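You operate a simulated robot arm through the tools that you are given. There is no shell and no other tool. Be economical: measure what you need, move in short steps, check, and stop when the job is done.

You run a simulated robot arm. Do the job below in one go: nothing can be reset, and whatever is moved stays where it is left.

TASK
Candle turntable cup 2's egg and put it in the short white rack.
Fine: white turntable; the rack's free cup; lamp off, grey knob back at 1, no egg damaged, the others left in their cups. Set down upright: what you pick out.

Only the result counts: the job must be done as asked and must still hold three seconds after the hand-in. Knocking over, shifting, dropping, spilling or breaking anything else fails it.

THE ROBOT
A 7-joint arm with a two-finger parallel gripper, fixed in place. Base frame: the origin is at the foot of the arm, x ahead of it, y to its left, z up; the work surface is at about z = 0.806. Units: m, degrees, N and s.
With the tool pointing down near the work surface it reaches from about 0.3 to 0.7 m from the base axis. Its first joint turns from -66.0 to 66.0 degrees. Payload 1.57 kg.
The tool frame sits at the grasp point between the pads (the TCP): z along the fingers, y along the line on which they close. The tips reach 0.03 m beyond it. Largest opening 0.11 m; finger width 0.024, thickness 0.012; the body of the gripper, 0.048 by 0.112 m, starts 0.078 m behind the TCP.
Orientation is that of the tool frame in the base frame, as [roll, pitch, yaw] about the fixed x, y, z axes, in that order (R = Rz(yaw) Ry(pitch) Rx(roll)). With the fingers straight down and closing along the base's y, the tool's x points along the base's -x, its y along +y and its z along -z.

THE INTERFACE
- The arm moves only by the tool jog_arm. Its argument "increments" is a list of rows, each an object of numbers (a shift or turn left out is 0, a gripper value left out holds the last): "fingers": the gripper command, from -1 (fully open) to 1 (shut), values between in proportion; "tx", "ty", "tz": the shift along the tool's x, y, z in m; "rx", "ry", "rz": the turn, a rotation vector about the tool's x, y, z in degrees. In form: [{"fingers": .., "tx": .., "ty": .., "tz": .., "rx": .., "ry": .., "rz": ..}, ...]. A call has 1 to 12 rows; each row shifts and turns the commanded pose from where the row before left it, along the tool's axes as they then stand. Rows are played at 5 a second. More than 0.05 m and 8.6 degrees between two rows, or a gripper value outside its range, and nothing of the call is played. A pose out of reach is approached as far as the arm can. The call stops where the force on the tool passes 40 N (or 10 N more than at its start, if that is more) or the arm is blocked; 0.2 s more then pass. The fingers move at their own pace (about 0.108 m/s each) and stop on an object; they squeeze with about 38 N. The grip force told is the motor's: it shows also when the fingers shut on nothing. Time passes only in rows, and 0.2 s behind the last, so rows that do not move let the fingers close. It gives the time, the measured TCP pose, the force on the tool (base axes), the opening and the grip force at its end, in the units of the frame above (readings bear some noise), with the torque about the TCP (base axes, N m) and any sound that the robot's microphone picked up.
- Cameras (640 x 400 px; columns grow to the right, rows downward): "scene" is fixed at [0.1631, -0.3878, 1.4043]; the picture's right is [0.81, -0.58, 0.00], its down [-0.36, -0.51, -0.78] and it looks along [0.45, 0.63, -0.63] (base axes); focal length 349 px, centre (320, 200). "wrist" rides on the gripper at [0.07, 0.016, -0.141] in the tool frame; the picture's right is [-0.23, 0.97, 0.00], its down [-0.85, -0.20, -0.48] and it looks along [-0.47, -0.11, 0.88] (tool axes); focal length 222 px, centre (320, 200). There is no depth. A picture from a camera that has moved, and an enlarged one, comes with that camera's place and axes in the base frame and with its lens. The place of the scene camera against the robot may be out by one fixed shift of up to 0.012 m in any direction.
- snapshot(camera): a new picture of that camera. The clock stands still meanwhile.
- inspect(camera, box): a new picture of the part [left, top, right, bottom] of that camera's present view, enlarged. The clock stands still meanwhile.
- close_job(): hands the job in; it is judged then, once.

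Work in short steps. Places have to be worked out from the pictures, the camera data and where the tool is seen: move nearer, look again, correct. Check each grasp and each placing, and mend what went wrong. You have 120 turns and 68 pictures in all, those below and enlarged ones among them. Open the gripper and draw the arm clear of the work before you hand the job in, unless the task says otherwise; then end with one line.

The tools are called after "Request:" by a JSON object that holds its "op" and its "data". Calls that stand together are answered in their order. jog_arm: Moves the arm, as the interface text tells. Its arguments: {"type":"object","properties":{"increments":{"type":"array"}},"required":["increments"]} The other tools are called the same way: snapshot (camera) takes a picture; inspect (camera, box) takes an enlarged picture of a part of a camera's view; close_job () hands the job in.

At the start:

```text
time: 0.0
tool_pos: [0.3252, -0.1173, 1.1861]
ee_rot: [-180.0, 0.1, 180.0]
contact_force: [0.9, 0.4, -0.1]
torque: [-0.03, -0.01, -0.03]
grip_width: 0.1101
grip_force: 0.1
```

scene: 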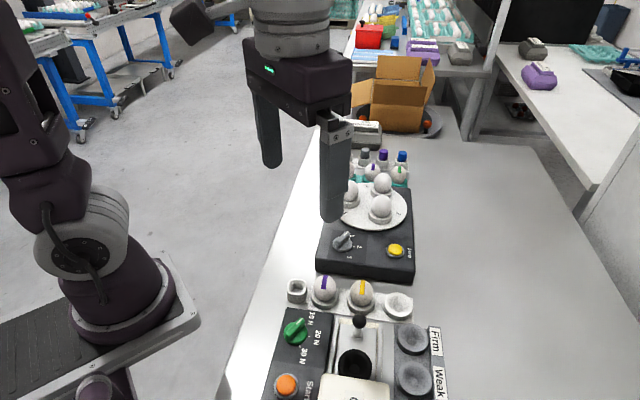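
wrist: 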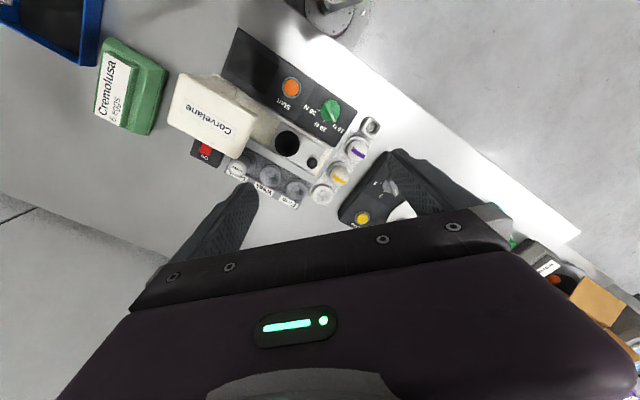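

I see a turntable with eggs, a grey knob, a yellow button, racks and a compression tester. I'll enlarge the relevant parts first.

Request:
{"op": "inspect", "data": {"camera": "scene", "box": [300, 130, 440, 220]}}

Request:
{"op": "inspect", "data": {"camera": "scene", "box": [260, 220, 460, 345]}}

Request:
{"op": "inspect", "data": {"camera": "scene", "box": [240, 290, 460, 400]}}

Request:
{"op": "inspect", "data": {"camera": "wrist", "box": [160, 0, 420, 230]}}

```text
4.44 times, centred on (370, 175) of scene
camera zoom: at [0.1631, -0.3878, 1.4043], right [0.81, -0.58, 0.0], down [-0.36, -0.51, -0.78], along [0.45, 0.63, -0.63], focal length 1552 px, centre (98, 311)
```

zoom: 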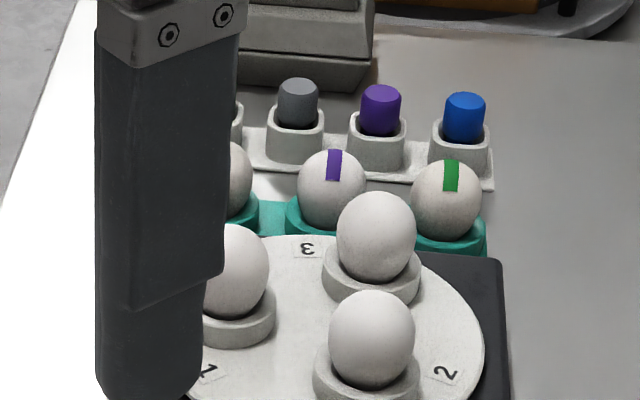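

```text
3.20 times, centred on (360, 282) of scene
camera zoom: at [0.1631, -0.3878, 1.4043], right [0.81, -0.58, 0.0], down [-0.36, -0.51, -0.78], along [0.45, 0.63, -0.63], focal length 1117 px, centre (192, -64)
```

zoom: 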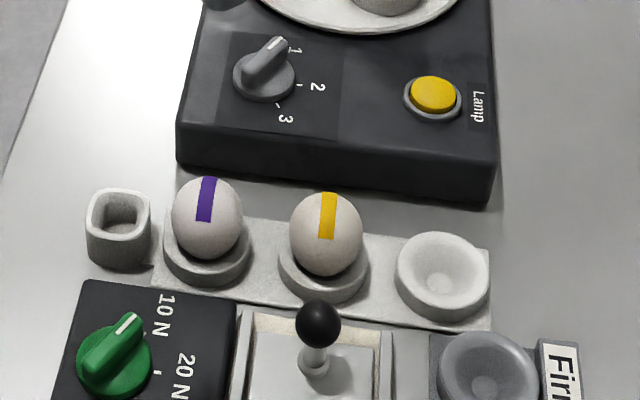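

```text
2.91 times, centred on (350, 345) of scene
camera zoom: at [0.1631, -0.3878, 1.4043], right [0.81, -0.58, 0.0], down [-0.36, -0.51, -0.78], along [0.45, 0.63, -0.63], focal length 1016 px, centre (233, -222)
```

zoom: 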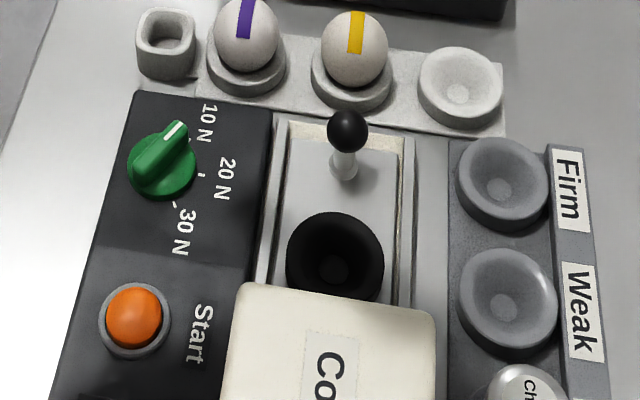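

```text
1.74 times, centred on (290, 115) of wrist
camera zoom: at [0.2551, -0.1009, 1.3278], right [0.23, 0.97, 0.0], down [0.85, -0.2, 0.48], along [0.47, -0.11, -0.88], focal length 386 px, centre (372, 348)
```

zoom: 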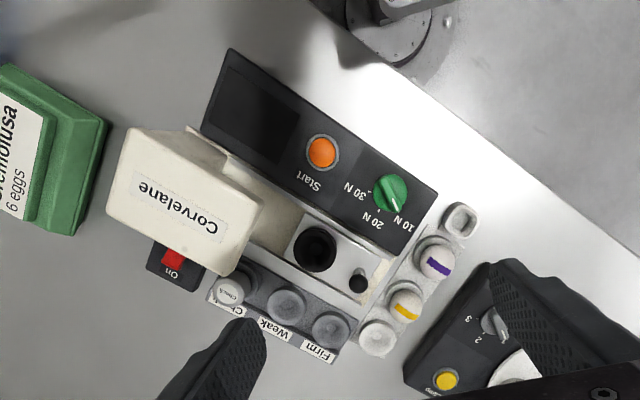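

The short white rack must be the one with purple/yellow eggs and a free cup. I'll bring the wrist camera toward the turntable at a safe height for a better view.

Request:
{"op": "jog_arm", "data": {"increments": [{"fingers": -1, "tx": -0.03, "ty": 0.033}, {"tx": -0.03, "ty": 0.033}, {"tx": -0.03, "ty": 0.033}, {"tx": -0.03, "ty": 0.033}, {}]}}

Request:
{"op": "snapshot", "data": {"camera": "wrist"}}

Request:
{"op": "snapshot", "data": {"camera": "scene"}}

```text
time: 1.2
tool_pos: [0.4455, 0.0171, 1.1857]
ee_rot: [-180.0, 0.0, 179.9]
contact_force: [-0.3, 1.0, -0.2]
torque: [0.01, 0.0, 0.01]
grip_width: 0.11
grip_force: 0.0
```

```text
61 pictures are left
camera wrist: at [0.3751, 0.0331, 1.3282], right [0.23, 0.97, 0.0], down [0.86, -0.2, 0.48], along [0.47, -0.11, -0.88], focal length 222 px, centre (320, 200)
```

wrist: 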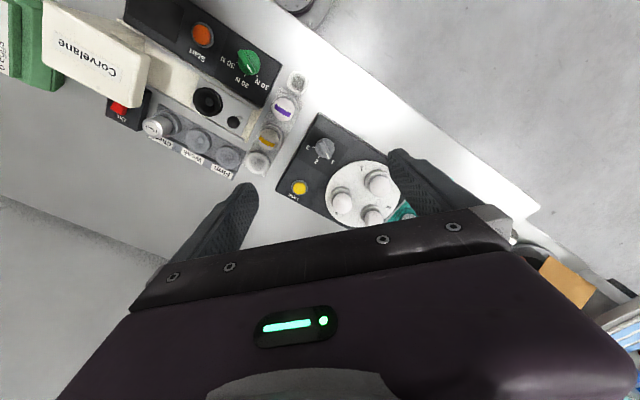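

```text
60 pictures are left
```

scene: 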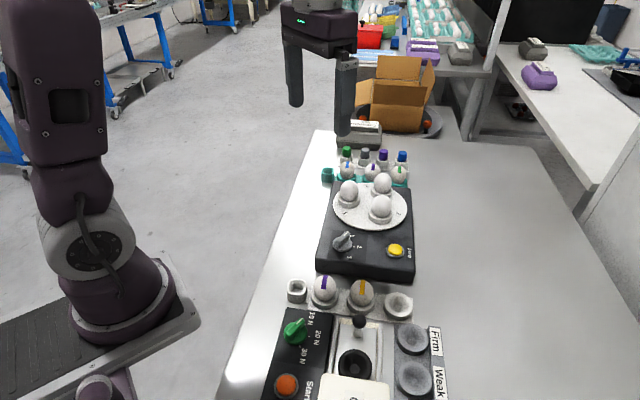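

Now the turntable is unobstructed; I enlarge it in both views to fix the positions of labels, eggs, knob and button.

Request:
{"op": "inspect", "data": {"camera": "scene", "box": [310, 140, 430, 215]}}

Request:
{"op": "inspect", "data": {"camera": "scene", "box": [310, 205, 430, 280]}}

Request:
{"op": "inspect", "data": {"camera": "wrist", "box": [230, 60, 430, 235]}}

```text
5.33 times, centred on (370, 178) of scene
camera zoom: at [0.1631, -0.3878, 1.4043], right [0.81, -0.58, 0.0], down [-0.36, -0.51, -0.78], along [0.45, 0.63, -0.63], focal length 1862 px, centre (53, 320)
```

zoom: 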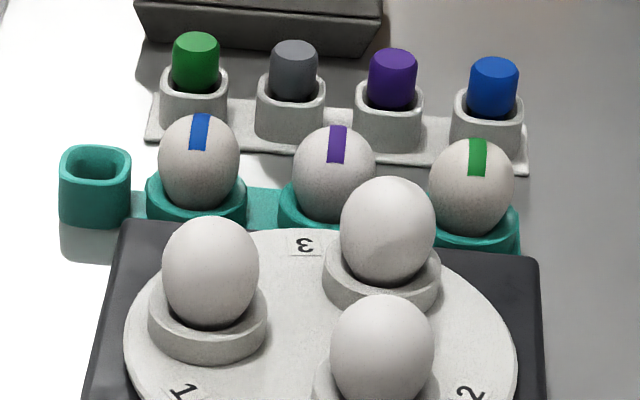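

```text
5.33 times, centred on (370, 242) of scene
camera zoom: at [0.1631, -0.3878, 1.4043], right [0.81, -0.58, 0.0], down [-0.36, -0.51, -0.78], along [0.45, 0.63, -0.63], focal length 1862 px, centre (53, -27)
```

zoom: 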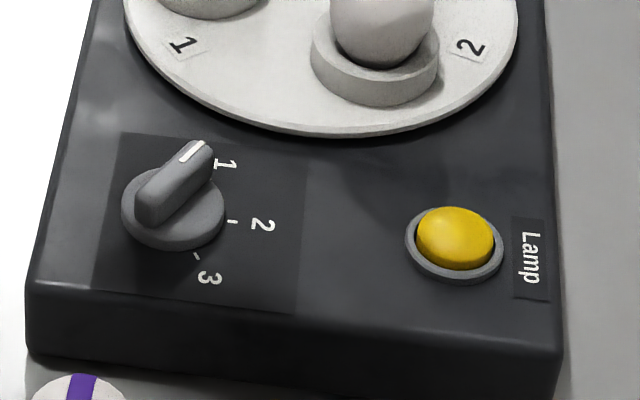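

```text
2.29 times, centred on (330, 148) of wrist
camera zoom: at [0.3751, 0.0331, 1.3282], right [0.23, 0.97, 0.0], down [0.86, -0.2, 0.48], along [0.47, -0.11, -0.88], focal length 508 px, centre (297, 320)
```

zoom: 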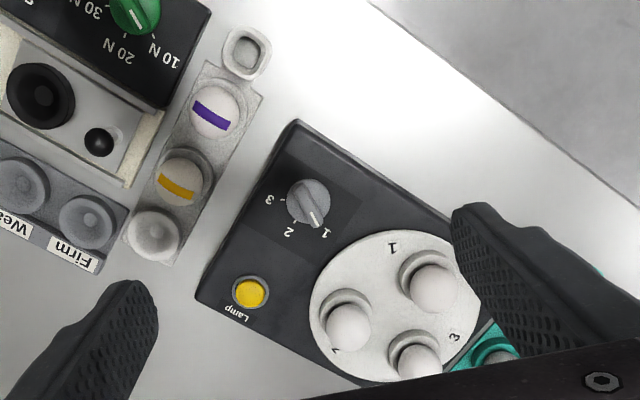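

Cups pair with their nearest labels: cup 2 is the egg nearest the lamp button. Estimates: knob ≈ (0.503, 0.014), button ≈ (0.583, -0.065), egg 2 ≈ (0.604, 0.027). I move above the knob for a closer look.

Request:
{"op": "jog_arm", "data": {"increments": [{"tx": -0.0145, "ty": -0.001, "tz": 0.03}, {"tx": -0.0145, "ty": -0.001, "tz": 0.03}, {"tx": -0.0145, "ty": -0.001, "tz": 0.03}, {"tx": -0.0145, "ty": -0.001, "tz": 0.03}, {}]}}

Request:
{"op": "snapshot", "data": {"camera": "wrist"}}

```text
time: 2.4
tool_pos: [0.5054, 0.0136, 1.0659]
ee_rot: [179.9, 0.0, -180.0]
contact_force: [0.3, -0.9, 0.7]
torque: [-0.02, 0.0, -0.03]
grip_width: 0.1101
grip_force: 0.0
```

```text
56 pictures are left
camera wrist: at [0.4351, 0.029, 1.2077], right [0.23, 0.97, 0.0], down [0.85, -0.2, 0.48], along [0.47, -0.11, -0.88], focal length 222 px, centre (320, 200)
```

wrist: 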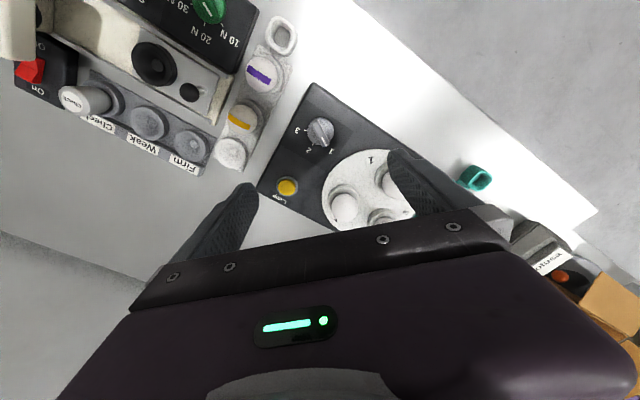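

Request:
{"op": "inspect", "data": {"camera": "wrist", "box": [250, 80, 420, 230]}}

```text
2.67 times, centred on (335, 155) of wrist
camera zoom: at [0.4351, 0.029, 1.2077], right [0.23, 0.97, 0.0], down [0.85, -0.2, 0.48], along [0.47, -0.11, -0.88], focal length 592 px, centre (280, 320)
```

zoom: 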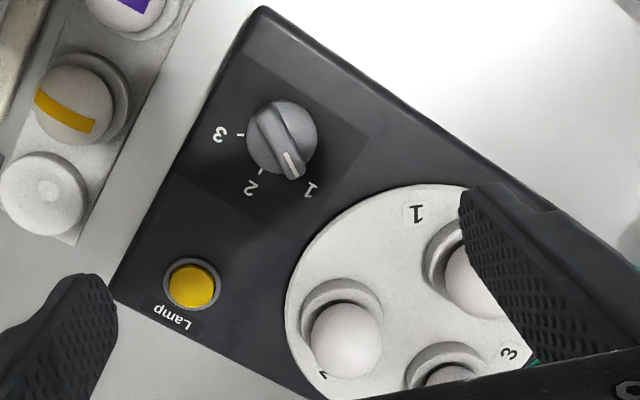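

Knob disc ≈ (0.506, 0.013), pointer at about +13° in base; position 2 about −45°. I align yaw with the bar, half close, and go down to z≈0.95 for a closer look.

Request:
{"op": "jog_arm", "data": {"increments": [{"fingers": -0.09, "tx": -0.001, "tz": 0.029}, {"tz": 0.029}, {"tz": 0.029}, {"tz": 0.029}, {"rz": -6.5}, {"rz": -6.5}, {}]}}

Request:
{"op": "snapshot", "data": {"camera": "wrist"}}

Request:
{"op": "inspect", "data": {"camera": "scene", "box": [300, 180, 430, 285]}}

```text
time: 4.0
tool_pos: [0.5041, 0.0117, 0.948]
ee_rot: [-180.0, 0.1, -167.0]
contact_force: [-0.1, 0.4, 0.6]
torque: [0.02, 0.01, -0.01]
grip_width: 0.0599
grip_force: 0.0
```

```text
54 pictures are left
camera wrist: at [0.4326, 0.0116, 1.0908], right [0.0, 1.0, 0.0], down [0.88, 0.0, 0.48], along [0.48, 0.0, -0.88], focal length 222 px, centre (320, 200)
```

wrist: 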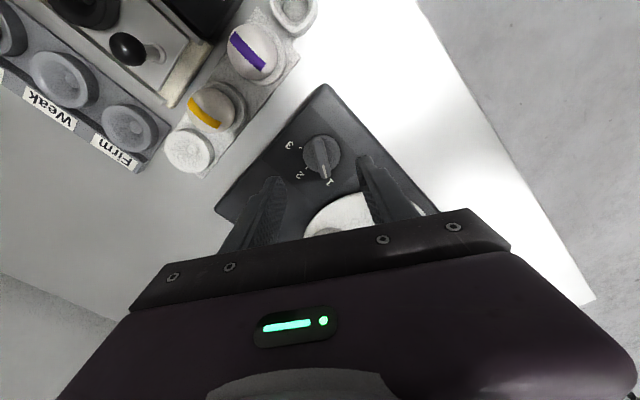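

```text
3.81 times, centred on (365, 232) of scene
camera zoom: at [0.1631, -0.3878, 1.4043], right [0.81, -0.58, 0.0], down [-0.36, -0.51, -0.78], along [0.45, 0.63, -0.63], focal length 1330 px, centre (149, 76)
```

zoom: 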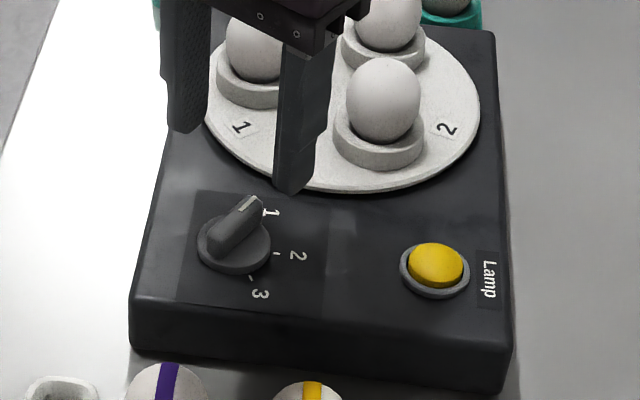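

Request:
{"op": "inspect", "data": {"camera": "wrist", "box": [265, 110, 375, 200]}}

```text
4.44 times, centred on (320, 155) of wrist
camera zoom: at [0.4326, 0.0116, 1.0908], right [0.0, 1.0, 0.0], down [0.88, 0.0, 0.48], along [0.48, 0.0, -0.88], focal length 987 px, centre (320, 400)
```

zoom: 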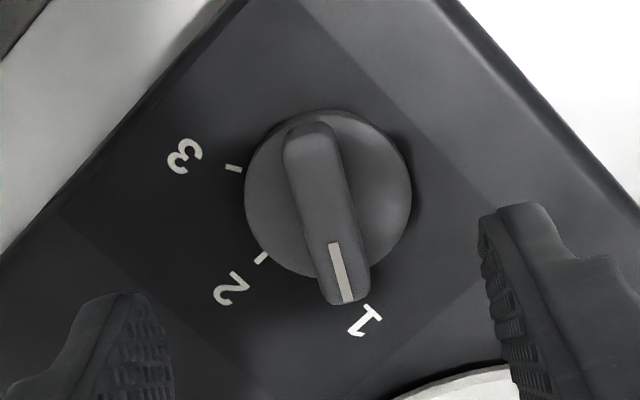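

Bar at 13.6°, well aligned with the fingers; knob bar top about z≈0.866, disc top ≈0.85. I descend to TCP 0.886 and close on the bar.

Request:
{"op": "jog_arm", "data": {"increments": [{"ty": 0.0015, "tz": 0.025}, {"tz": 0.02}, {"tz": 0.017}, {}, {"fingers": 1}, {}, {}]}}

Request:
{"op": "inspect", "data": {"camera": "scene", "box": [300, 180, 430, 285]}}

Request:
{"op": "inspect", "data": {"camera": "wrist", "box": [240, 110, 400, 240]}}

```text
time: 5.6
tool_pos: [0.504, 0.0126, 0.8875]
ee_rot: [180.0, 0.1, -167.0]
contact_force: [-1.8, 6.4, -6.2]
torque: [0.26, -0.62, 0.02]
grip_width: 0.0123
grip_force: 29.4
```

```text
3.81 times, centred on (365, 232) of scene
camera zoom: at [0.1631, -0.3876, 1.4043], right [0.81, -0.58, 0.0], down [-0.36, -0.51, -0.78], along [0.45, 0.63, -0.63], focal length 1330 px, centre (149, 76)
```

zoom: 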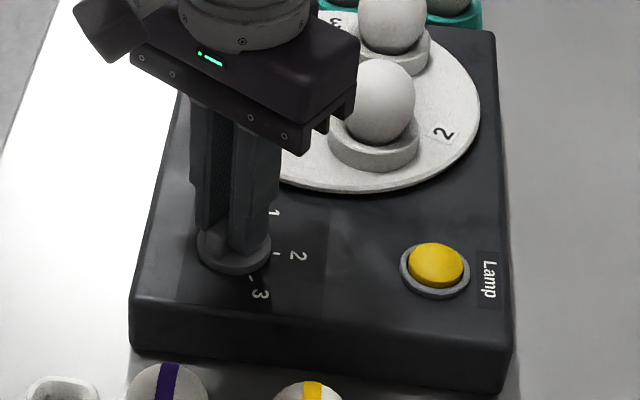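

```text
3.08 times, centred on (320, 175) of wrist
camera zoom: at [0.4314, 0.0126, 1.0295], right [0.0, 1.0, 0.0], down [0.88, 0.0, 0.48], along [0.48, 0.0, -0.88], focal length 684 px, centre (320, 277)
```

zoom: 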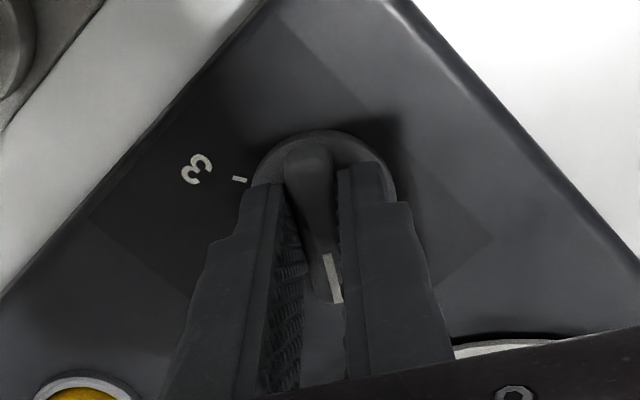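

The bar is held (12 mm). The turntable may be coupled to the knob, so I turn slowly: first 24°.

Request:
{"op": "jog_arm", "data": {"increments": [{"rz": 3}, {"rz": 3}, {"rz": 3}, {"rz": 3}, {"rz": 3}, {"rz": 3}, {"rz": 3}, {"rz": 3}, {}]}}

Request:
{"op": "inspect", "data": {"camera": "scene", "box": [300, 180, 430, 285]}}

```text
time: 7.6
tool_pos: [0.5033, 0.0134, 0.8865]
ee_rot: [180.0, -0.2, 169.0]
contact_force: [-13.7, 27.8, 1.4]
torque: [0.72, 0.92, 0.08]
grip_width: 0.0124
grip_force: 29.6
```

```text
3.81 times, centred on (365, 232) of scene
camera zoom: at [0.1628, -0.3871, 1.4045], right [0.81, -0.58, 0.0], down [-0.36, -0.51, -0.78], along [0.45, 0.63, -0.63], focal length 1330 px, centre (149, 76)
```

zoom: 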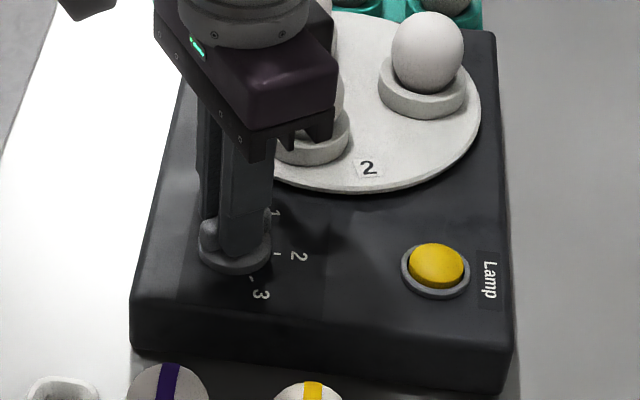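

The table follows the knob at about double angle. Sideways force 31 N means the TCP is off the knob axis; I shift ~2 mm with the force to relieve.

Request:
{"op": "jog_arm", "data": {"increments": [{"tx": 0.0012, "ty": 0.0018}, {}]}}

```text
time: 8.2
tool_pos: [0.5041, 0.0146, 0.8865]
ee_rot: [-179.9, 0.1, 168.9]
contact_force: [-4.5, 11.7, -8.5]
torque: [0.34, 0.51, 0.06]
grip_width: 0.0122
grip_force: 29.2
```

Force fell to ~12 N. I shift a bit more the same way and continue turning 18°.

Request:
{"op": "jog_arm", "data": {"increments": [{"tx": 0.0004, "ty": 0.0011}, {"rz": 3}, {"rz": 3}, {"rz": 3}, {"rz": 3}, {"rz": 3}, {"rz": 3}, {}]}}

```text
time: 10.0
tool_pos: [0.5036, 0.0154, 0.8876]
ee_rot: [-179.9, 0.0, 150.9]
contact_force: [0.5, -10.3, -15.3]
torque: [-0.38, -0.26, 0.0]
grip_width: 0.0122
grip_force: 29.9
```

Fine. Another 13° toward the −45° mark, then a look.

Request:
{"op": "jog_arm", "data": {"increments": [{"ty": -0.0006, "rz": 3}, {"rz": 3}, {"rz": 3}, {"rz": 4}, {}]}}

Request:
{"op": "inspect", "data": {"camera": "scene", "box": [300, 170, 430, 275]}}

Request:
{"op": "inspect", "data": {"camera": "wrist", "box": [200, 80, 440, 240]}}

```text
time: 11.2
tool_pos: [0.5051, 0.016, 0.8886]
ee_rot: [179.8, 0.1, 138.0]
contact_force: [10.6, 3.4, -3.8]
torque: [0.11, -0.11, 0.02]
grip_width: 0.0123
grip_force: 29.2
```

```text
3.81 times, centred on (365, 222) of scene
camera zoom: at [0.1634, -0.3877, 1.4043], right [0.81, -0.58, 0.0], down [-0.36, -0.51, -0.78], along [0.45, 0.63, -0.63], focal length 1330 px, centre (149, 114)
```

zoom: 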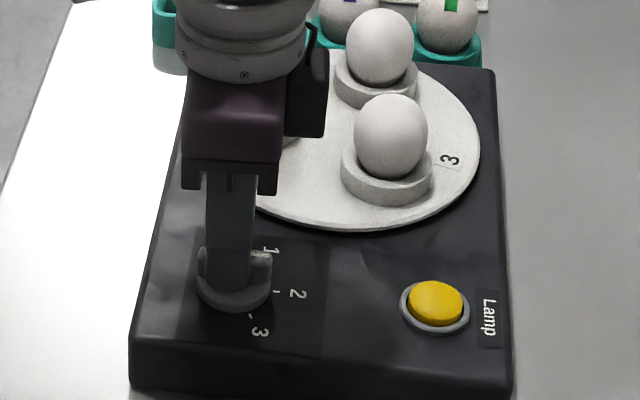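

```text
2.50 times, centred on (320, 160) of wrist
camera zoom: at [0.4624, 0.0743, 1.0303], right [0.82, 0.57, 0.0], down [0.5, -0.72, 0.48], along [0.28, -0.39, -0.88], focal length 555 px, centre (320, 300)
```

zoom: 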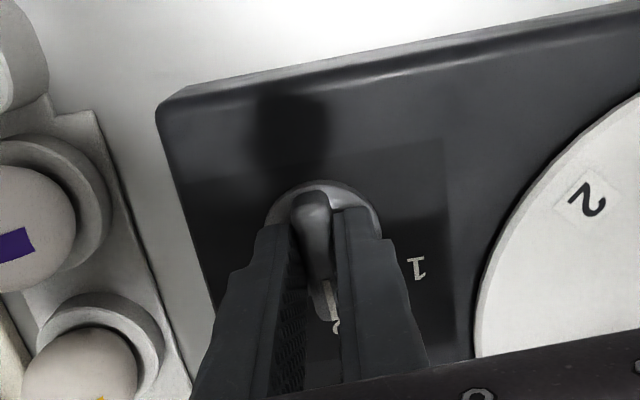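

Table has nearly advanced by one station (label 3 where 2 was, ~4° short, i.e. ~2.5° of knob). I finish the turn, release, and lift.

Request:
{"op": "jog_arm", "data": {"increments": [{"rz": 2.7}, {}, {"fingers": 0.3}, {"fingers": -0.09}, {}, {"tz": -0.03}, {"tz": -0.04}, {}]}}

Request:
{"op": "snapshot", "data": {"camera": "wrist"}}

Request:
{"op": "inspect", "data": {"camera": "scene", "box": [300, 170, 430, 275]}}

```text
time: 13.0
tool_pos: [0.5035, 0.0141, 0.959]
ee_rot: [-180.0, 0.1, 135.3]
contact_force: [-0.4, -0.7, 0.5]
torque: [0.01, -0.04, 0.03]
grip_width: 0.06
grip_force: 0.0
```

```text
46 pictures are left
camera wrist: at [0.4651, 0.0757, 1.1], right [0.85, 0.53, 0.0], down [0.47, -0.74, 0.48], along [0.25, -0.41, -0.88], focal length 222 px, centre (320, 200)
```

wrist: 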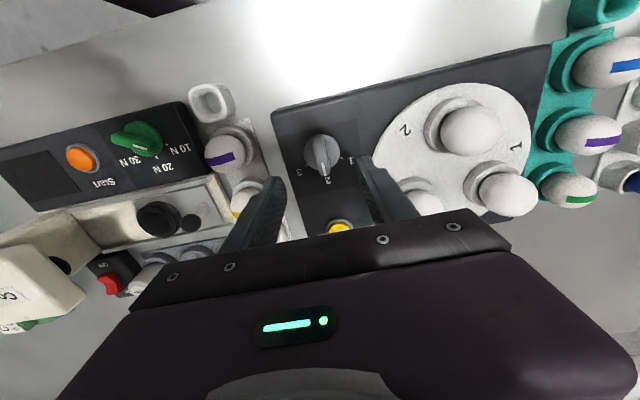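

```text
3.81 times, centred on (365, 222) of scene
camera zoom: at [0.1631, -0.3878, 1.4043], right [0.81, -0.58, 0.0], down [-0.36, -0.51, -0.78], along [0.45, 0.63, -0.63], focal length 1330 px, centre (149, 114)
```

zoom: 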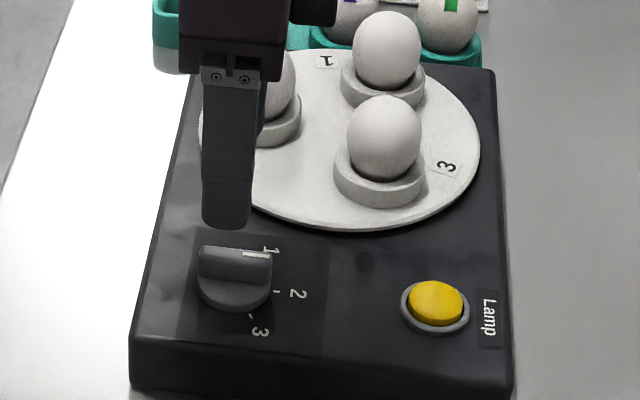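

Knob is at 2 and the table has advanced one full station. Next, the lamp button ≈ (0.585, −0.067): I close the fingers and move above it.

Request:
{"op": "jog_arm", "data": {"increments": [{"fingers": 1, "tx": -0.029}, {"tx": -0.029}, {"tx": -0.029}, {"tx": -0.028}, {}]}}

Request:
{"op": "snapshot", "data": {"camera": "wrist"}}

Request:
{"op": "inspect", "data": {"camera": "scene", "box": [300, 170, 430, 275]}}

```text
time: 14.2
tool_pos: [0.5854, -0.0667, 0.9582]
ee_rot: [180.0, 0.0, 135.4]
contact_force: [0.0, 0.0, -0.4]
torque: [0.01, 0.01, 0.0]
grip_width: 0.0
grip_force: 21.5
```

```text
44 pictures are left
camera wrist: at [0.5471, -0.0062, 1.1006], right [0.85, 0.53, 0.0], down [0.47, -0.74, 0.48], along [0.25, -0.41, -0.88], focal length 222 px, centre (320, 200)
```

wrist: 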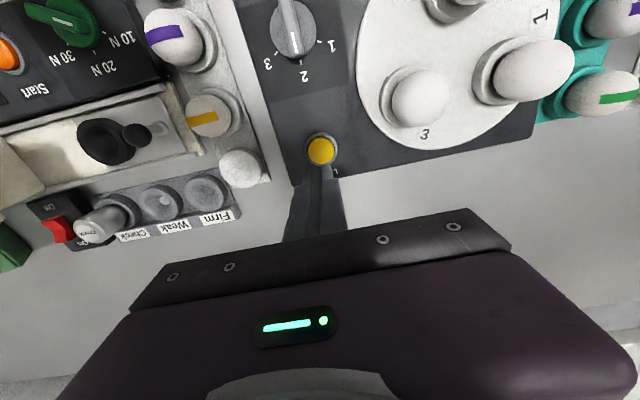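

```text
3.81 times, centred on (365, 222) of scene
camera zoom: at [0.1631, -0.3878, 1.4043], right [0.81, -0.58, 0.0], down [-0.36, -0.51, -0.78], along [0.45, 0.63, -0.63], focal length 1330 px, centre (149, 114)
```

zoom: 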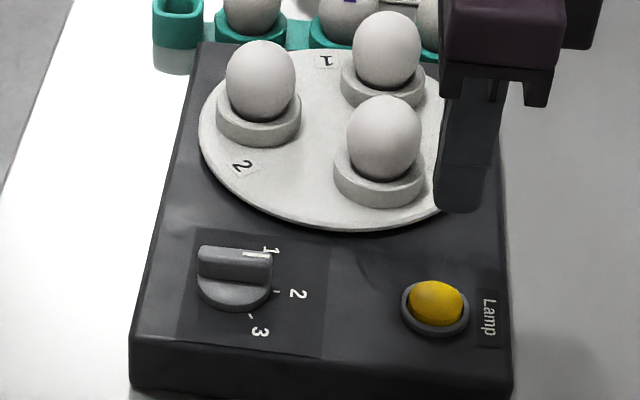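

Fingers are within 2 mm of the button centre. I descend in small steps until contact.

Request:
{"op": "jog_arm", "data": {"increments": [{"tx": 0.0015, "tz": 0.022}, {"tz": 0.022}, {"tz": 0.016}, {"tz": 0.003}, {"tz": 0.002}, {}]}}

```text
time: 15.6
tool_pos: [0.5846, -0.0648, 0.8926]
ee_rot: [-179.9, 0.0, 135.3]
contact_force: [0.6, 0.1, -0.1]
torque: [-0.03, 0.04, 0.02]
grip_width: 0.0
grip_force: 21.0
```

No contact yet; a few 2 mm steps.

Request:
{"op": "jog_arm", "data": {"increments": [{"tz": 0.002}, {"tz": 0.002}, {"tz": 0.002}, {}]}}

Request:
{"op": "inspect", "data": {"camera": "scene", "box": [300, 170, 430, 275]}}

```text
time: 16.6
tool_pos: [0.5835, -0.0643, 0.8863]
ee_rot: [-179.9, 0.0, 135.3]
contact_force: [0.8, 0.1, -0.6]
torque: [0.05, 0.0, 0.03]
grip_width: 0.0
grip_force: 21.6
```

```text
3.81 times, centred on (365, 222) of scene
camera zoom: at [0.1631, -0.3878, 1.4043], right [0.81, -0.58, 0.0], down [-0.36, -0.51, -0.78], along [0.45, 0.63, -0.63], focal length 1330 px, centre (149, 114)
```

zoom: 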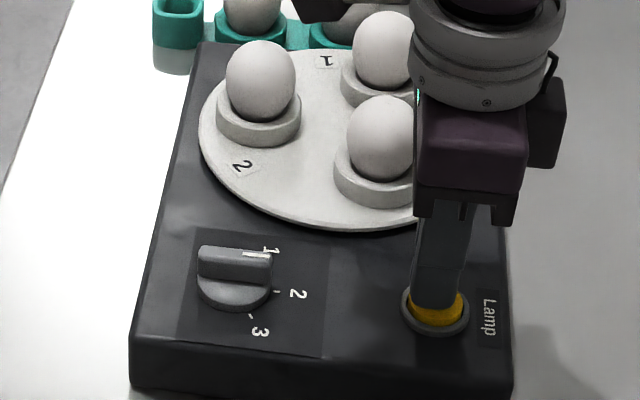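

Tips look just above the button top. Continue in 1.5 mm steps.

Request:
{"op": "jog_arm", "data": {"increments": [{"tz": 0.0015}, {"tz": 0.0015}, {"tz": 0.0015}, {}]}}

```text
time: 17.6
tool_pos: [0.5843, -0.0639, 0.8809]
ee_rot: [180.0, 0.0, 135.3]
contact_force: [0.5, -1.8, 2.3]
torque: [-0.02, -0.06, 0.01]
grip_width: 0.0
grip_force: 21.5
heard: click
```

A click was heard. I lift straight up and look.

Request:
{"op": "jog_arm", "data": {"increments": [{"tz": -0.01}, {"tz": -0.03}, {"tz": -0.03}, {}]}}

Request:
{"op": "snapshot", "data": {"camera": "scene"}}

Request:
{"op": "inspect", "data": {"camera": "scene", "box": [300, 170, 430, 275]}}

```text
time: 18.6
tool_pos: [0.5833, -0.0641, 0.9509]
ee_rot: [180.0, 0.0, 135.3]
contact_force: [-0.3, 0.2, 0.8]
torque: [0.02, 0.02, -0.05]
grip_width: 0.0002
grip_force: 21.6
```

```text
41 pictures are left
```

scene: 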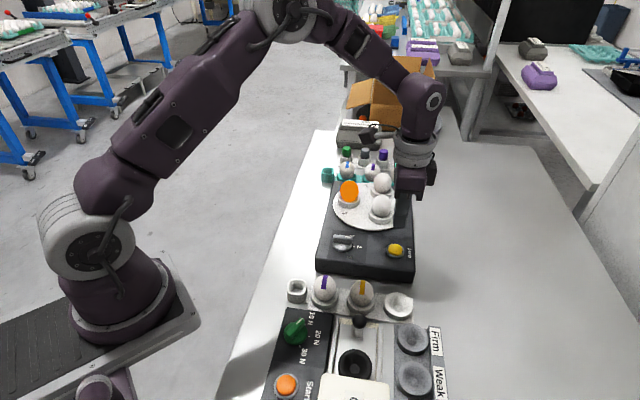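

```text
3.81 times, centred on (365, 222) of scene
camera zoom: at [0.1631, -0.3878, 1.4043], right [0.81, -0.58, 0.0], down [-0.36, -0.51, -0.78], along [0.45, 0.63, -0.63], focal length 1330 px, centre (149, 114)
```

zoom: 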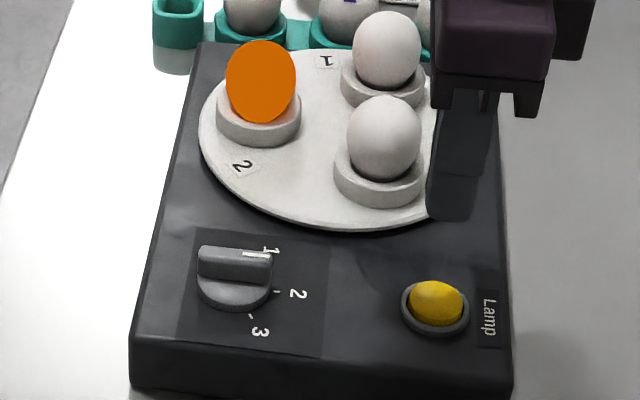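

Egg 2 glows: candled. I hold about two seconds more, then press again to switch the lamp off.

Request:
{"op": "jog_arm", "data": {"increments": [{}, {}, {}, {}, {}, {"tz": 0.03}, {"tz": 0.03}, {"tz": 0.005}, {"tz": 0.002}, {"tz": 0.0015}, {"tz": 0.0015}, {}]}}

```text
time: 21.2
tool_pos: [0.5836, -0.0645, 0.8812]
ee_rot: [180.0, 0.0, 135.3]
contact_force: [0.7, -0.6, 3.3]
torque: [0.01, -0.03, -0.01]
grip_width: 0.0002
grip_force: 21.9
heard: click
```

Clicked again. I lift and go back above the knob, opening to 0.06, then check the lamp.

Request:
{"op": "jog_arm", "data": {"increments": [{"tz": -0.01}, {"tz": -0.03}, {"tz": -0.035}, {"tx": 0.028}, {"tx": 0.028}, {"fingers": -0.09, "tx": 0.028}, {"tx": 0.0285}, {}]}}

Request:
{"op": "snapshot", "data": {"camera": "wrist"}}

Request:
{"op": "inspect", "data": {"camera": "scene", "box": [300, 170, 430, 275]}}

```text
time: 23.0
tool_pos: [0.5034, 0.0162, 0.9576]
ee_rot: [-179.9, 0.1, 135.2]
contact_force: [-0.3, 1.4, -0.5]
torque: [0.03, -0.01, 0.0]
grip_width: 0.0598
grip_force: 0.1
```

```text
39 pictures are left
camera wrist: at [0.4649, 0.0752, 1.099], right [0.85, 0.53, 0.0], down [0.47, -0.74, 0.48], along [0.25, -0.41, -0.88], focal length 222 px, centre (320, 200)
```

wrist: 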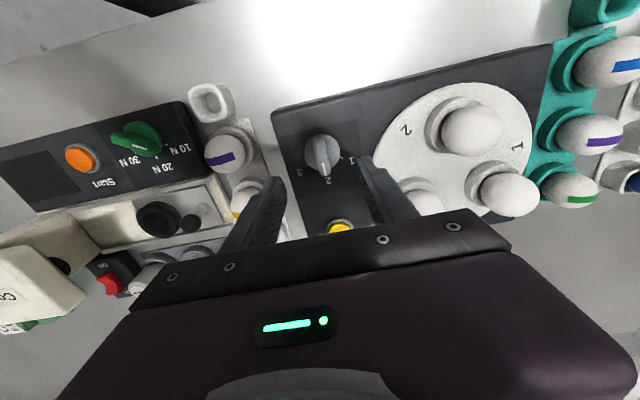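

```text
3.81 times, centred on (365, 222) of scene
camera zoom: at [0.1631, -0.3878, 1.4043], right [0.81, -0.58, 0.0], down [-0.36, -0.51, -0.78], along [0.45, 0.63, -0.63], focal length 1330 px, centre (149, 114)
```

zoom: 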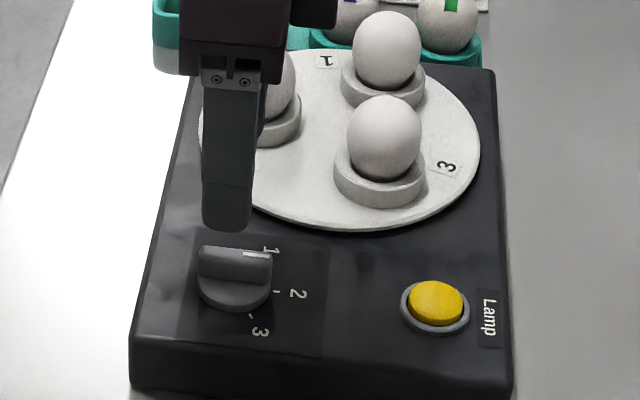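

Lamp is off (all eggs white). I regrip the knob bar.

Request:
{"op": "jog_arm", "data": {"increments": [{"tz": 0.025}, {"tz": 0.025}, {"tz": 0.0205}, {}, {"fingers": 1}, {}, {}]}}

```text
time: 24.6
tool_pos: [0.5056, 0.0154, 0.8864]
ee_rot: [179.7, 0.1, 135.4]
contact_force: [16.7, 18.0, -12.7]
torque: [-0.27, -0.69, 0.06]
grip_width: 0.0124
grip_force: 29.4
```

Held; sideways force along tool y of ~24 N, so I shift with it and begin turning back slowly.

Request:
{"op": "jog_arm", "data": {"increments": [{"ty": 0.0025}, {"rz": -3}, {"rz": -3}, {"rz": -3}, {"rz": -3}, {"rz": -3}, {}]}}

```text
time: 26.2
tool_pos: [0.5052, 0.0143, 0.8862]
ee_rot: [-179.8, 0.0, 150.4]
contact_force: [3.2, -4.4, -3.9]
torque: [-0.38, -0.57, 0.0]
grip_width: 0.0122
grip_force: 29.3
```

Forces are low. Continue 21°.

Request:
{"op": "jog_arm", "data": {"increments": [{"rz": -3}, {"rz": -3}, {"rz": -3}, {"rz": -3}, {"rz": -3}, {"rz": -3}, {"rz": -3}, {}]}}

```text
time: 28.0
tool_pos: [0.5045, 0.0137, 0.8869]
ee_rot: [-179.9, -0.1, 171.2]
contact_force: [-13.6, -27.5, -4.5]
torque: [-0.61, -0.22, -0.07]
grip_width: 0.0124
grip_force: 28.9
```

Relieve by shifting ~2.8 mm with the force, then another 12°.

Request:
{"op": "jog_arm", "data": {"increments": [{"tx": 0.0008, "ty": -0.0027}, {"rz": -3}, {"rz": -3}, {"rz": -3}, {"rz": -3}, {}]}}

```text
time: 29.4
tool_pos: [0.5036, 0.0139, 0.8877]
ee_rot: [180.0, 0.0, -176.7]
contact_force: [-3.3, -17.5, -15.3]
torque: [-0.43, 0.43, -0.06]
grip_width: 0.0121
grip_force: 29.5
```

Now 183.3°; target ≈193.5°. Shift slightly and finish, then look before releasing.

Request:
{"op": "jog_arm", "data": {"increments": [{"ty": -0.0015}, {"rz": -3}, {"rz": -3}, {"rz": -3}, {"rz": -1.3}, {}]}}

Request:
{"op": "inspect", "data": {"camera": "scene", "box": [300, 170, 430, 275]}}

```text
time: 30.8
tool_pos: [0.5055, 0.0125, 0.8861]
ee_rot: [-180.0, 0.0, -166.3]
contact_force: [-0.2, 6.3, -9.8]
torque: [0.26, -0.83, 0.07]
grip_width: 0.012
grip_force: 29.5
```

```text
3.81 times, centred on (365, 222) of scene
camera zoom: at [0.1632, -0.3876, 1.4043], right [0.81, -0.58, 0.0], down [-0.36, -0.51, -0.78], along [0.45, 0.63, -0.63], focal length 1330 px, centre (149, 114)
```

zoom: 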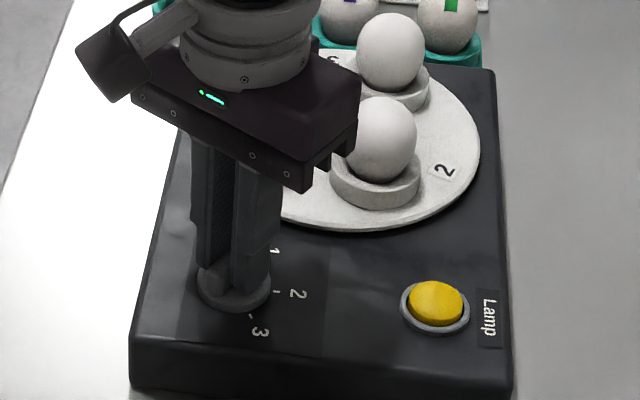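

Label 2 is a couple of degrees short of its original place; 1.6° more knob, then release and lift.

Request:
{"op": "jog_arm", "data": {"increments": [{"rz": -1.6}, {}, {"fingers": 0.3}, {"fingers": -0.09}, {}, {"tz": -0.03}, {"tz": -0.04}, {}]}}

Request:
{"op": "inspect", "data": {"camera": "wrist", "box": [265, 110, 375, 200]}}

Request:
{"op": "inspect", "data": {"camera": "scene", "box": [300, 170, 430, 275]}}

```text
time: 32.6
tool_pos: [0.506, 0.0124, 0.9572]
ee_rot: [-179.9, 0.0, -164.8]
contact_force: [-0.1, -0.2, 0.4]
torque: [-0.01, 0.0, 0.02]
grip_width: 0.0599
grip_force: 0.0
```

```text
4.44 times, centred on (320, 155) of wrist
camera zoom: at [0.4336, 0.0096, 1.1004], right [-0.04, 1.0, 0.0], down [0.88, 0.03, 0.48], along [0.48, 0.02, -0.88], focal length 987 px, centre (320, 400)
```

zoom: 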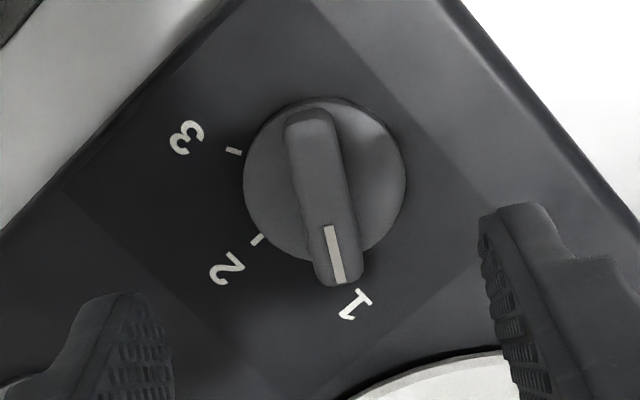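

```text
3.81 times, centred on (365, 222) of scene
camera zoom: at [0.1631, -0.3878, 1.4043], right [0.81, -0.58, 0.0], down [-0.36, -0.51, -0.78], along [0.45, 0.63, -0.63], focal length 1330 px, centre (149, 114)
```

zoom: 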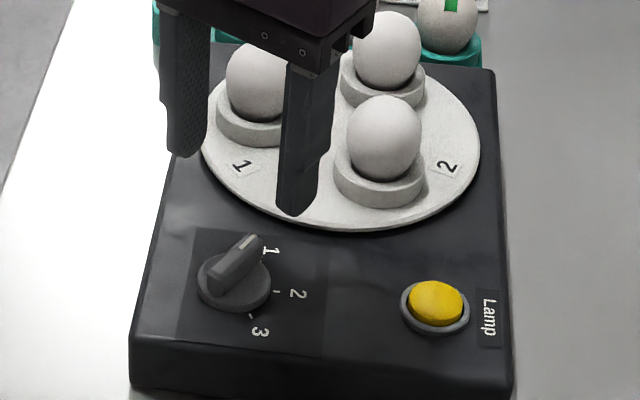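

Knob back at 1, table exactly in its original place. Egg 2 ≈ (0.617, 0.025). I raise, rotate to yaw 135° (useful for both pick and rack), and open a bit more.

Request:
{"op": "jog_arm", "data": {"increments": [{"fingers": -0.35, "tz": -0.035}, {"tz": -0.035}, {"rz": 7.5}, {"rz": 7.5}, {"rz": 7.5}, {"rz": 7.5}, {"rz": 7.5}, {"rz": 7.5}, {"rz": 7.5}, {"rz": 7.5}, {}]}}

Request:
{"op": "jog_arm", "data": {"increments": [{"tx": -0.0174, "ty": 0.0218}, {"tx": -0.0174, "ty": 0.0218}, {"tx": -0.0174, "ty": 0.0218}, {"tx": -0.0174, "ty": 0.0218}, {}]}}

Request:
{"op": "snapshot", "data": {"camera": "wrist"}}

Request:
{"op": "inspect", "data": {"camera": "scene", "box": [300, 150, 430, 255]}}

```text
time: 35.0
tool_pos: [0.5045, 0.0122, 1.0263]
ee_rot: [180.0, 0.0, 135.1]
contact_force: [0.9, -0.5, 0.6]
torque: [0.04, -0.02, 0.0]
grip_width: 0.0745
grip_force: 0.0
```

```text
time: 36.2
tool_pos: [0.6159, 0.0245, 1.0281]
ee_rot: [-179.9, 0.0, 135.1]
contact_force: [0.0, 0.4, 0.3]
torque: [0.0, -0.02, 0.0]
grip_width: 0.0741
grip_force: 0.2
```

```text
34 pictures are left
camera wrist: at [0.5779, 0.0858, 1.1698], right [0.85, 0.53, 0.0], down [0.47, -0.74, 0.48], along [0.25, -0.41, -0.88], focal length 222 px, centre (320, 200)
```

wrist: 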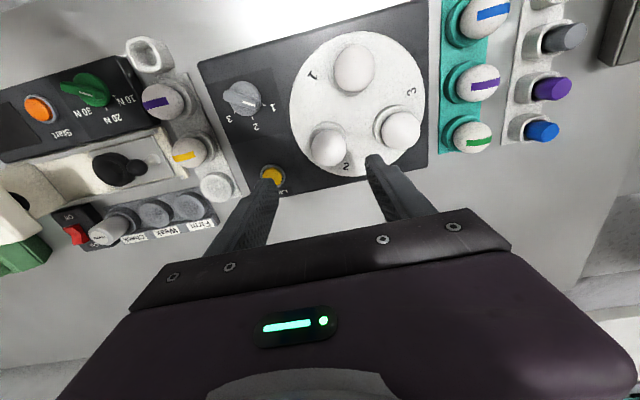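

```text
3.81 times, centred on (365, 202) of scene
camera zoom: at [0.1631, -0.3878, 1.4043], right [0.81, -0.58, 0.0], down [-0.36, -0.51, -0.78], along [0.45, 0.63, -0.63], focal length 1330 px, centre (149, 190)
```

zoom: 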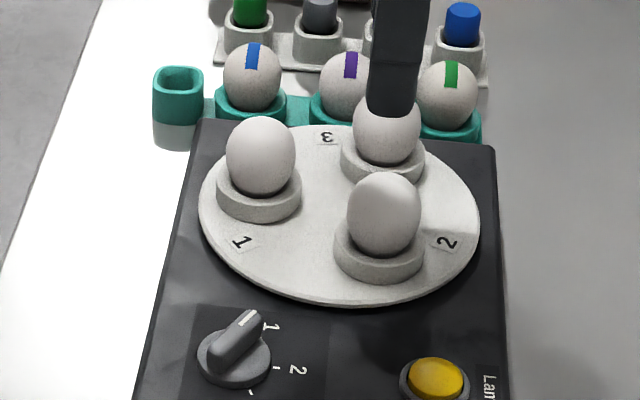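

Request:
{"op": "inspect", "data": {"camera": "wrist", "box": [270, 90, 430, 220]}}

```text
3.08 times, centred on (350, 155) of wrist
camera zoom: at [0.5779, 0.0858, 1.1698], right [0.85, 0.53, 0.0], down [0.47, -0.74, 0.48], along [0.25, -0.41, -0.88], focal length 684 px, centre (228, 338)
```

zoom: 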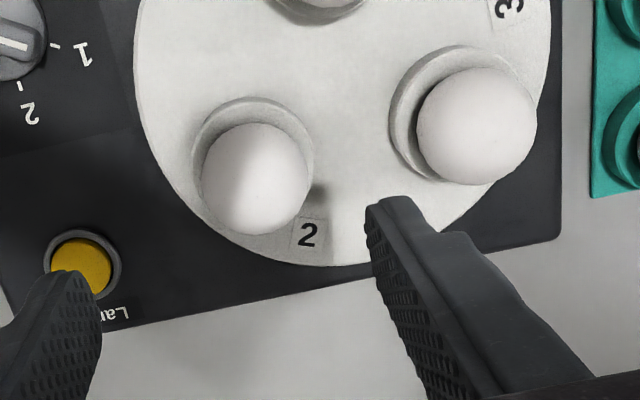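

Triangulated egg 2 at ≈ (0.627, 0.025), centre z≈0.888, cup rim ≈0.873. I correct xy and lower to TCP 0.95 with fingers straddling, then check.

Request:
{"op": "jog_arm", "data": {"increments": [{"tx": -0.0074, "ty": 0.0081}, {"tz": 0.025}, {"tz": 0.025}, {"tz": 0.025}, {}]}}

Request:
{"op": "inspect", "data": {"camera": "wrist", "box": [220, 90, 420, 250]}}

Request:
{"op": "inspect", "data": {"camera": "scene", "box": [320, 150, 430, 240]}}

```text
time: 37.4
tool_pos: [0.6258, 0.0255, 0.9512]
ee_rot: [180.0, -0.1, 135.2]
contact_force: [-0.2, -0.3, 0.5]
torque: [0.02, -0.01, 0.0]
grip_width: 0.0744
grip_force: 0.0
```

```text
2.50 times, centred on (320, 170) of wrist
camera zoom: at [0.5877, 0.0861, 1.0928], right [0.85, 0.53, 0.0], down [0.47, -0.74, 0.48], along [0.25, -0.41, -0.88], focal length 555 px, centre (320, 275)
```

zoom: 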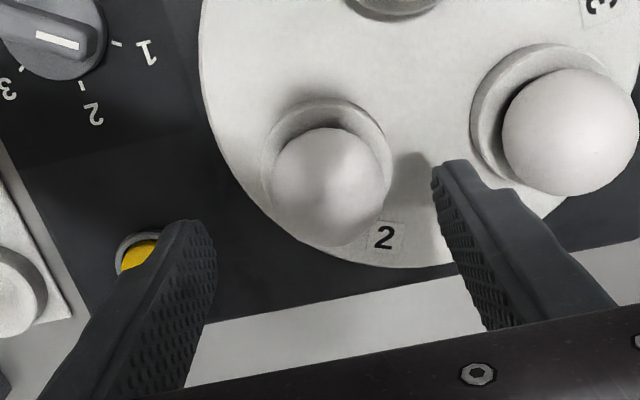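

```text
4.44 times, centred on (375, 195) of scene
camera zoom: at [0.1631, -0.3878, 1.4043], right [0.81, -0.58, 0.0], down [-0.36, -0.51, -0.78], along [0.45, 0.63, -0.63], focal length 1552 px, centre (76, 222)
```

zoom: 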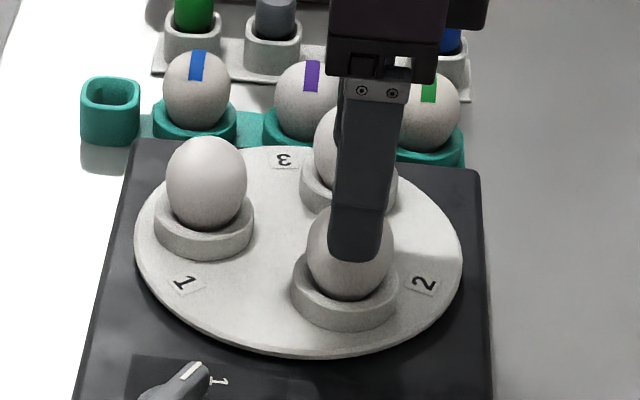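

Egg centred within ~2 mm. I correct and lower to TCP ≈0.908, then check tip-to-rim clearance.

Request:
{"op": "jog_arm", "data": {"increments": [{"tx": -0.001, "ty": 0.0021}, {"tz": 0.022}, {"tz": 0.02}, {}]}}

Request:
{"op": "inspect", "data": {"camera": "wrist", "box": [220, 90, 420, 250]}}

Request:
{"op": "inspect", "data": {"camera": "scene", "box": [320, 150, 430, 240]}}

```text
time: 38.4
tool_pos: [0.6277, 0.0271, 0.9085]
ee_rot: [-180.0, 0.0, 135.3]
contact_force: [0.2, -0.8, 0.8]
torque: [0.01, -0.03, -0.02]
grip_width: 0.0743
grip_force: 0.1
```

```text
2.50 times, centred on (320, 170) of wrist
camera zoom: at [0.5893, 0.0869, 1.0521], right [0.85, 0.53, 0.0], down [0.47, -0.74, 0.48], along [0.25, -0.41, -0.88], focal length 555 px, centre (320, 275)
```

zoom: 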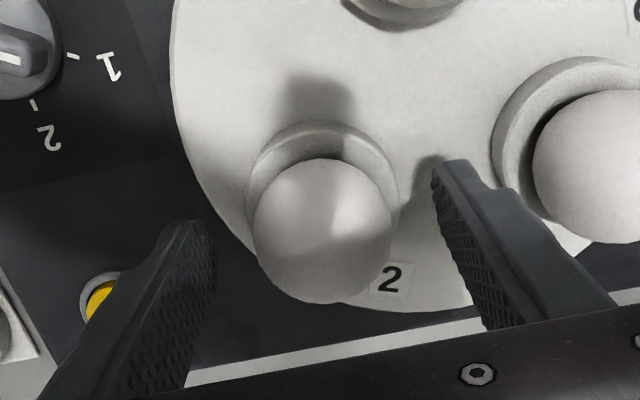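

```text
4.44 times, centred on (375, 195) of scene
camera zoom: at [0.1631, -0.3878, 1.4043], right [0.81, -0.58, 0.0], down [-0.36, -0.51, -0.78], along [0.45, 0.63, -0.63], focal length 1552 px, centre (76, 222)
```

zoom: 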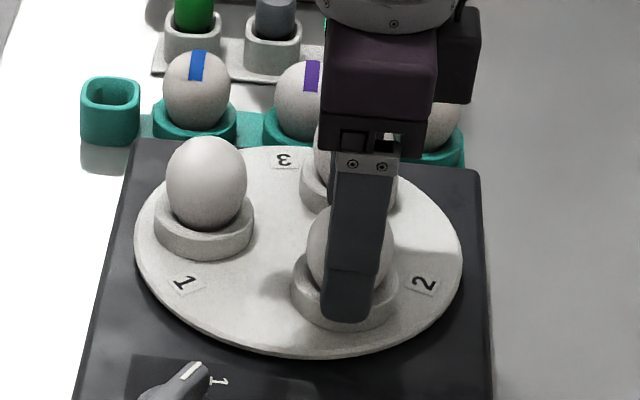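

Centred, and tips ~7 mm above the rim. Lower 3 mm and close gradually to keep the squeeze gentle.

Request:
{"op": "jog_arm", "data": {"increments": [{"tz": 0.003, "fingers": 0.09}, {}, {"fingers": 0.16}, {}]}}

Request:
{"op": "jog_arm", "data": {"increments": [{"fingers": 0.2}, {}]}}

```text
time: 39.4
tool_pos: [0.6285, 0.0267, 0.9069]
ee_rot: [180.0, -0.1, 135.1]
contact_force: [-0.2, 0.2, 0.3]
torque: [-0.01, -0.02, 0.03]
grip_width: 0.0464
grip_force: 0.0
```

```text
time: 40.0
tool_pos: [0.6282, 0.0262, 0.9061]
ee_rot: [-180.0, 0.0, 135.3]
contact_force: [-0.8, -0.1, 0.6]
torque: [0.06, -0.01, 0.02]
grip_width: 0.0441
grip_force: 0.3
```

No contact yet at 44 mm; continue in 1 mm steps.

Request:
{"op": "jog_arm", "data": {"increments": [{"fingers": 0.22}, {}]}}

Request:
{"op": "jog_arm", "data": {"increments": [{"fingers": 0.24}, {}]}}

Request:
{"op": "jog_arm", "data": {"increments": [{"fingers": 0.26}, {}]}}

```text
time: 40.6
tool_pos: [0.6282, 0.026, 0.9063]
ee_rot: [179.9, 0.1, 135.2]
contact_force: [0.3, 1.1, 0.2]
torque: [0.0, 0.01, 0.01]
grip_width: 0.0439
grip_force: 5.5
```

```text
time: 41.2
tool_pos: [0.6287, 0.0265, 0.9066]
ee_rot: [180.0, 0.0, 135.3]
contact_force: [-0.3, 0.9, 0.7]
torque: [0.03, 0.01, -0.01]
grip_width: 0.0431
grip_force: 9.0
```

```text
time: 41.8
tool_pos: [0.6289, 0.0266, 0.9066]
ee_rot: [-180.0, 0.0, 135.1]
contact_force: [-0.5, 1.9, -1.2]
torque: [0.02, 0.01, -0.02]
grip_width: 0.043
grip_force: 8.8
```

Contact at ~43 mm with ~9 N, enough for a 60 g egg. I lift slowly.

Request:
{"op": "jog_arm", "data": {"increments": [{"tz": -0.005}, {"tz": -0.01}, {"tz": -0.015}, {"tz": -0.02}, {"tz": -0.02}, {"tz": -0.02}, {}]}}

Request:
{"op": "snapshot", "data": {"camera": "scene"}}

Request:
{"op": "snapshot", "data": {"camera": "wrist"}}

```text
time: 43.4
tool_pos: [0.6274, 0.0256, 0.9976]
ee_rot: [179.9, 0.0, 135.1]
contact_force: [0.1, -0.5, -0.2]
torque: [-0.05, 0.0, 0.01]
grip_width: 0.0434
grip_force: 9.1
```

```text
27 pictures are left
```

scene: 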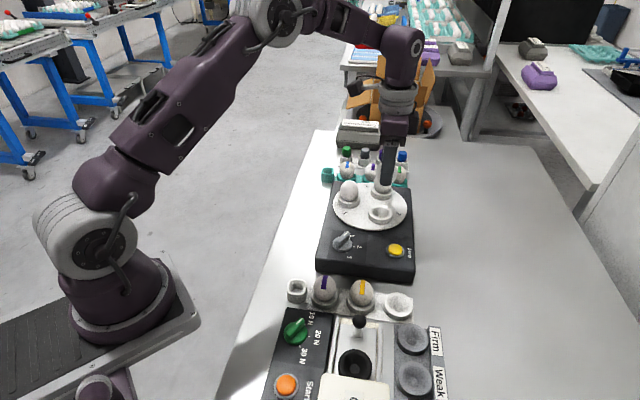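

```text
26 pictures are left
camera wrist: at [0.589, 0.0864, 1.1404], right [0.85, 0.53, 0.0], down [0.47, -0.74, 0.48], along [0.25, -0.41, -0.88], focal length 222 px, centre (320, 200)
```

wrist: 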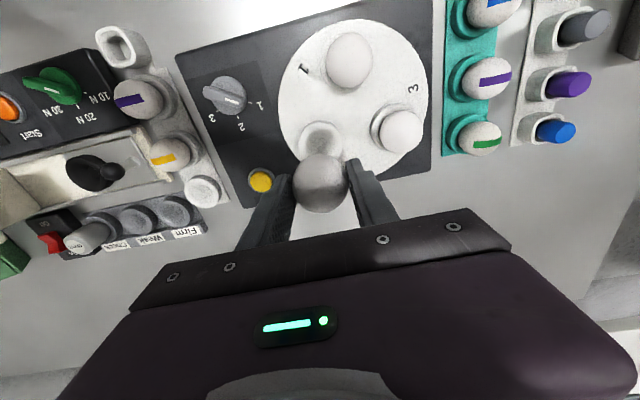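

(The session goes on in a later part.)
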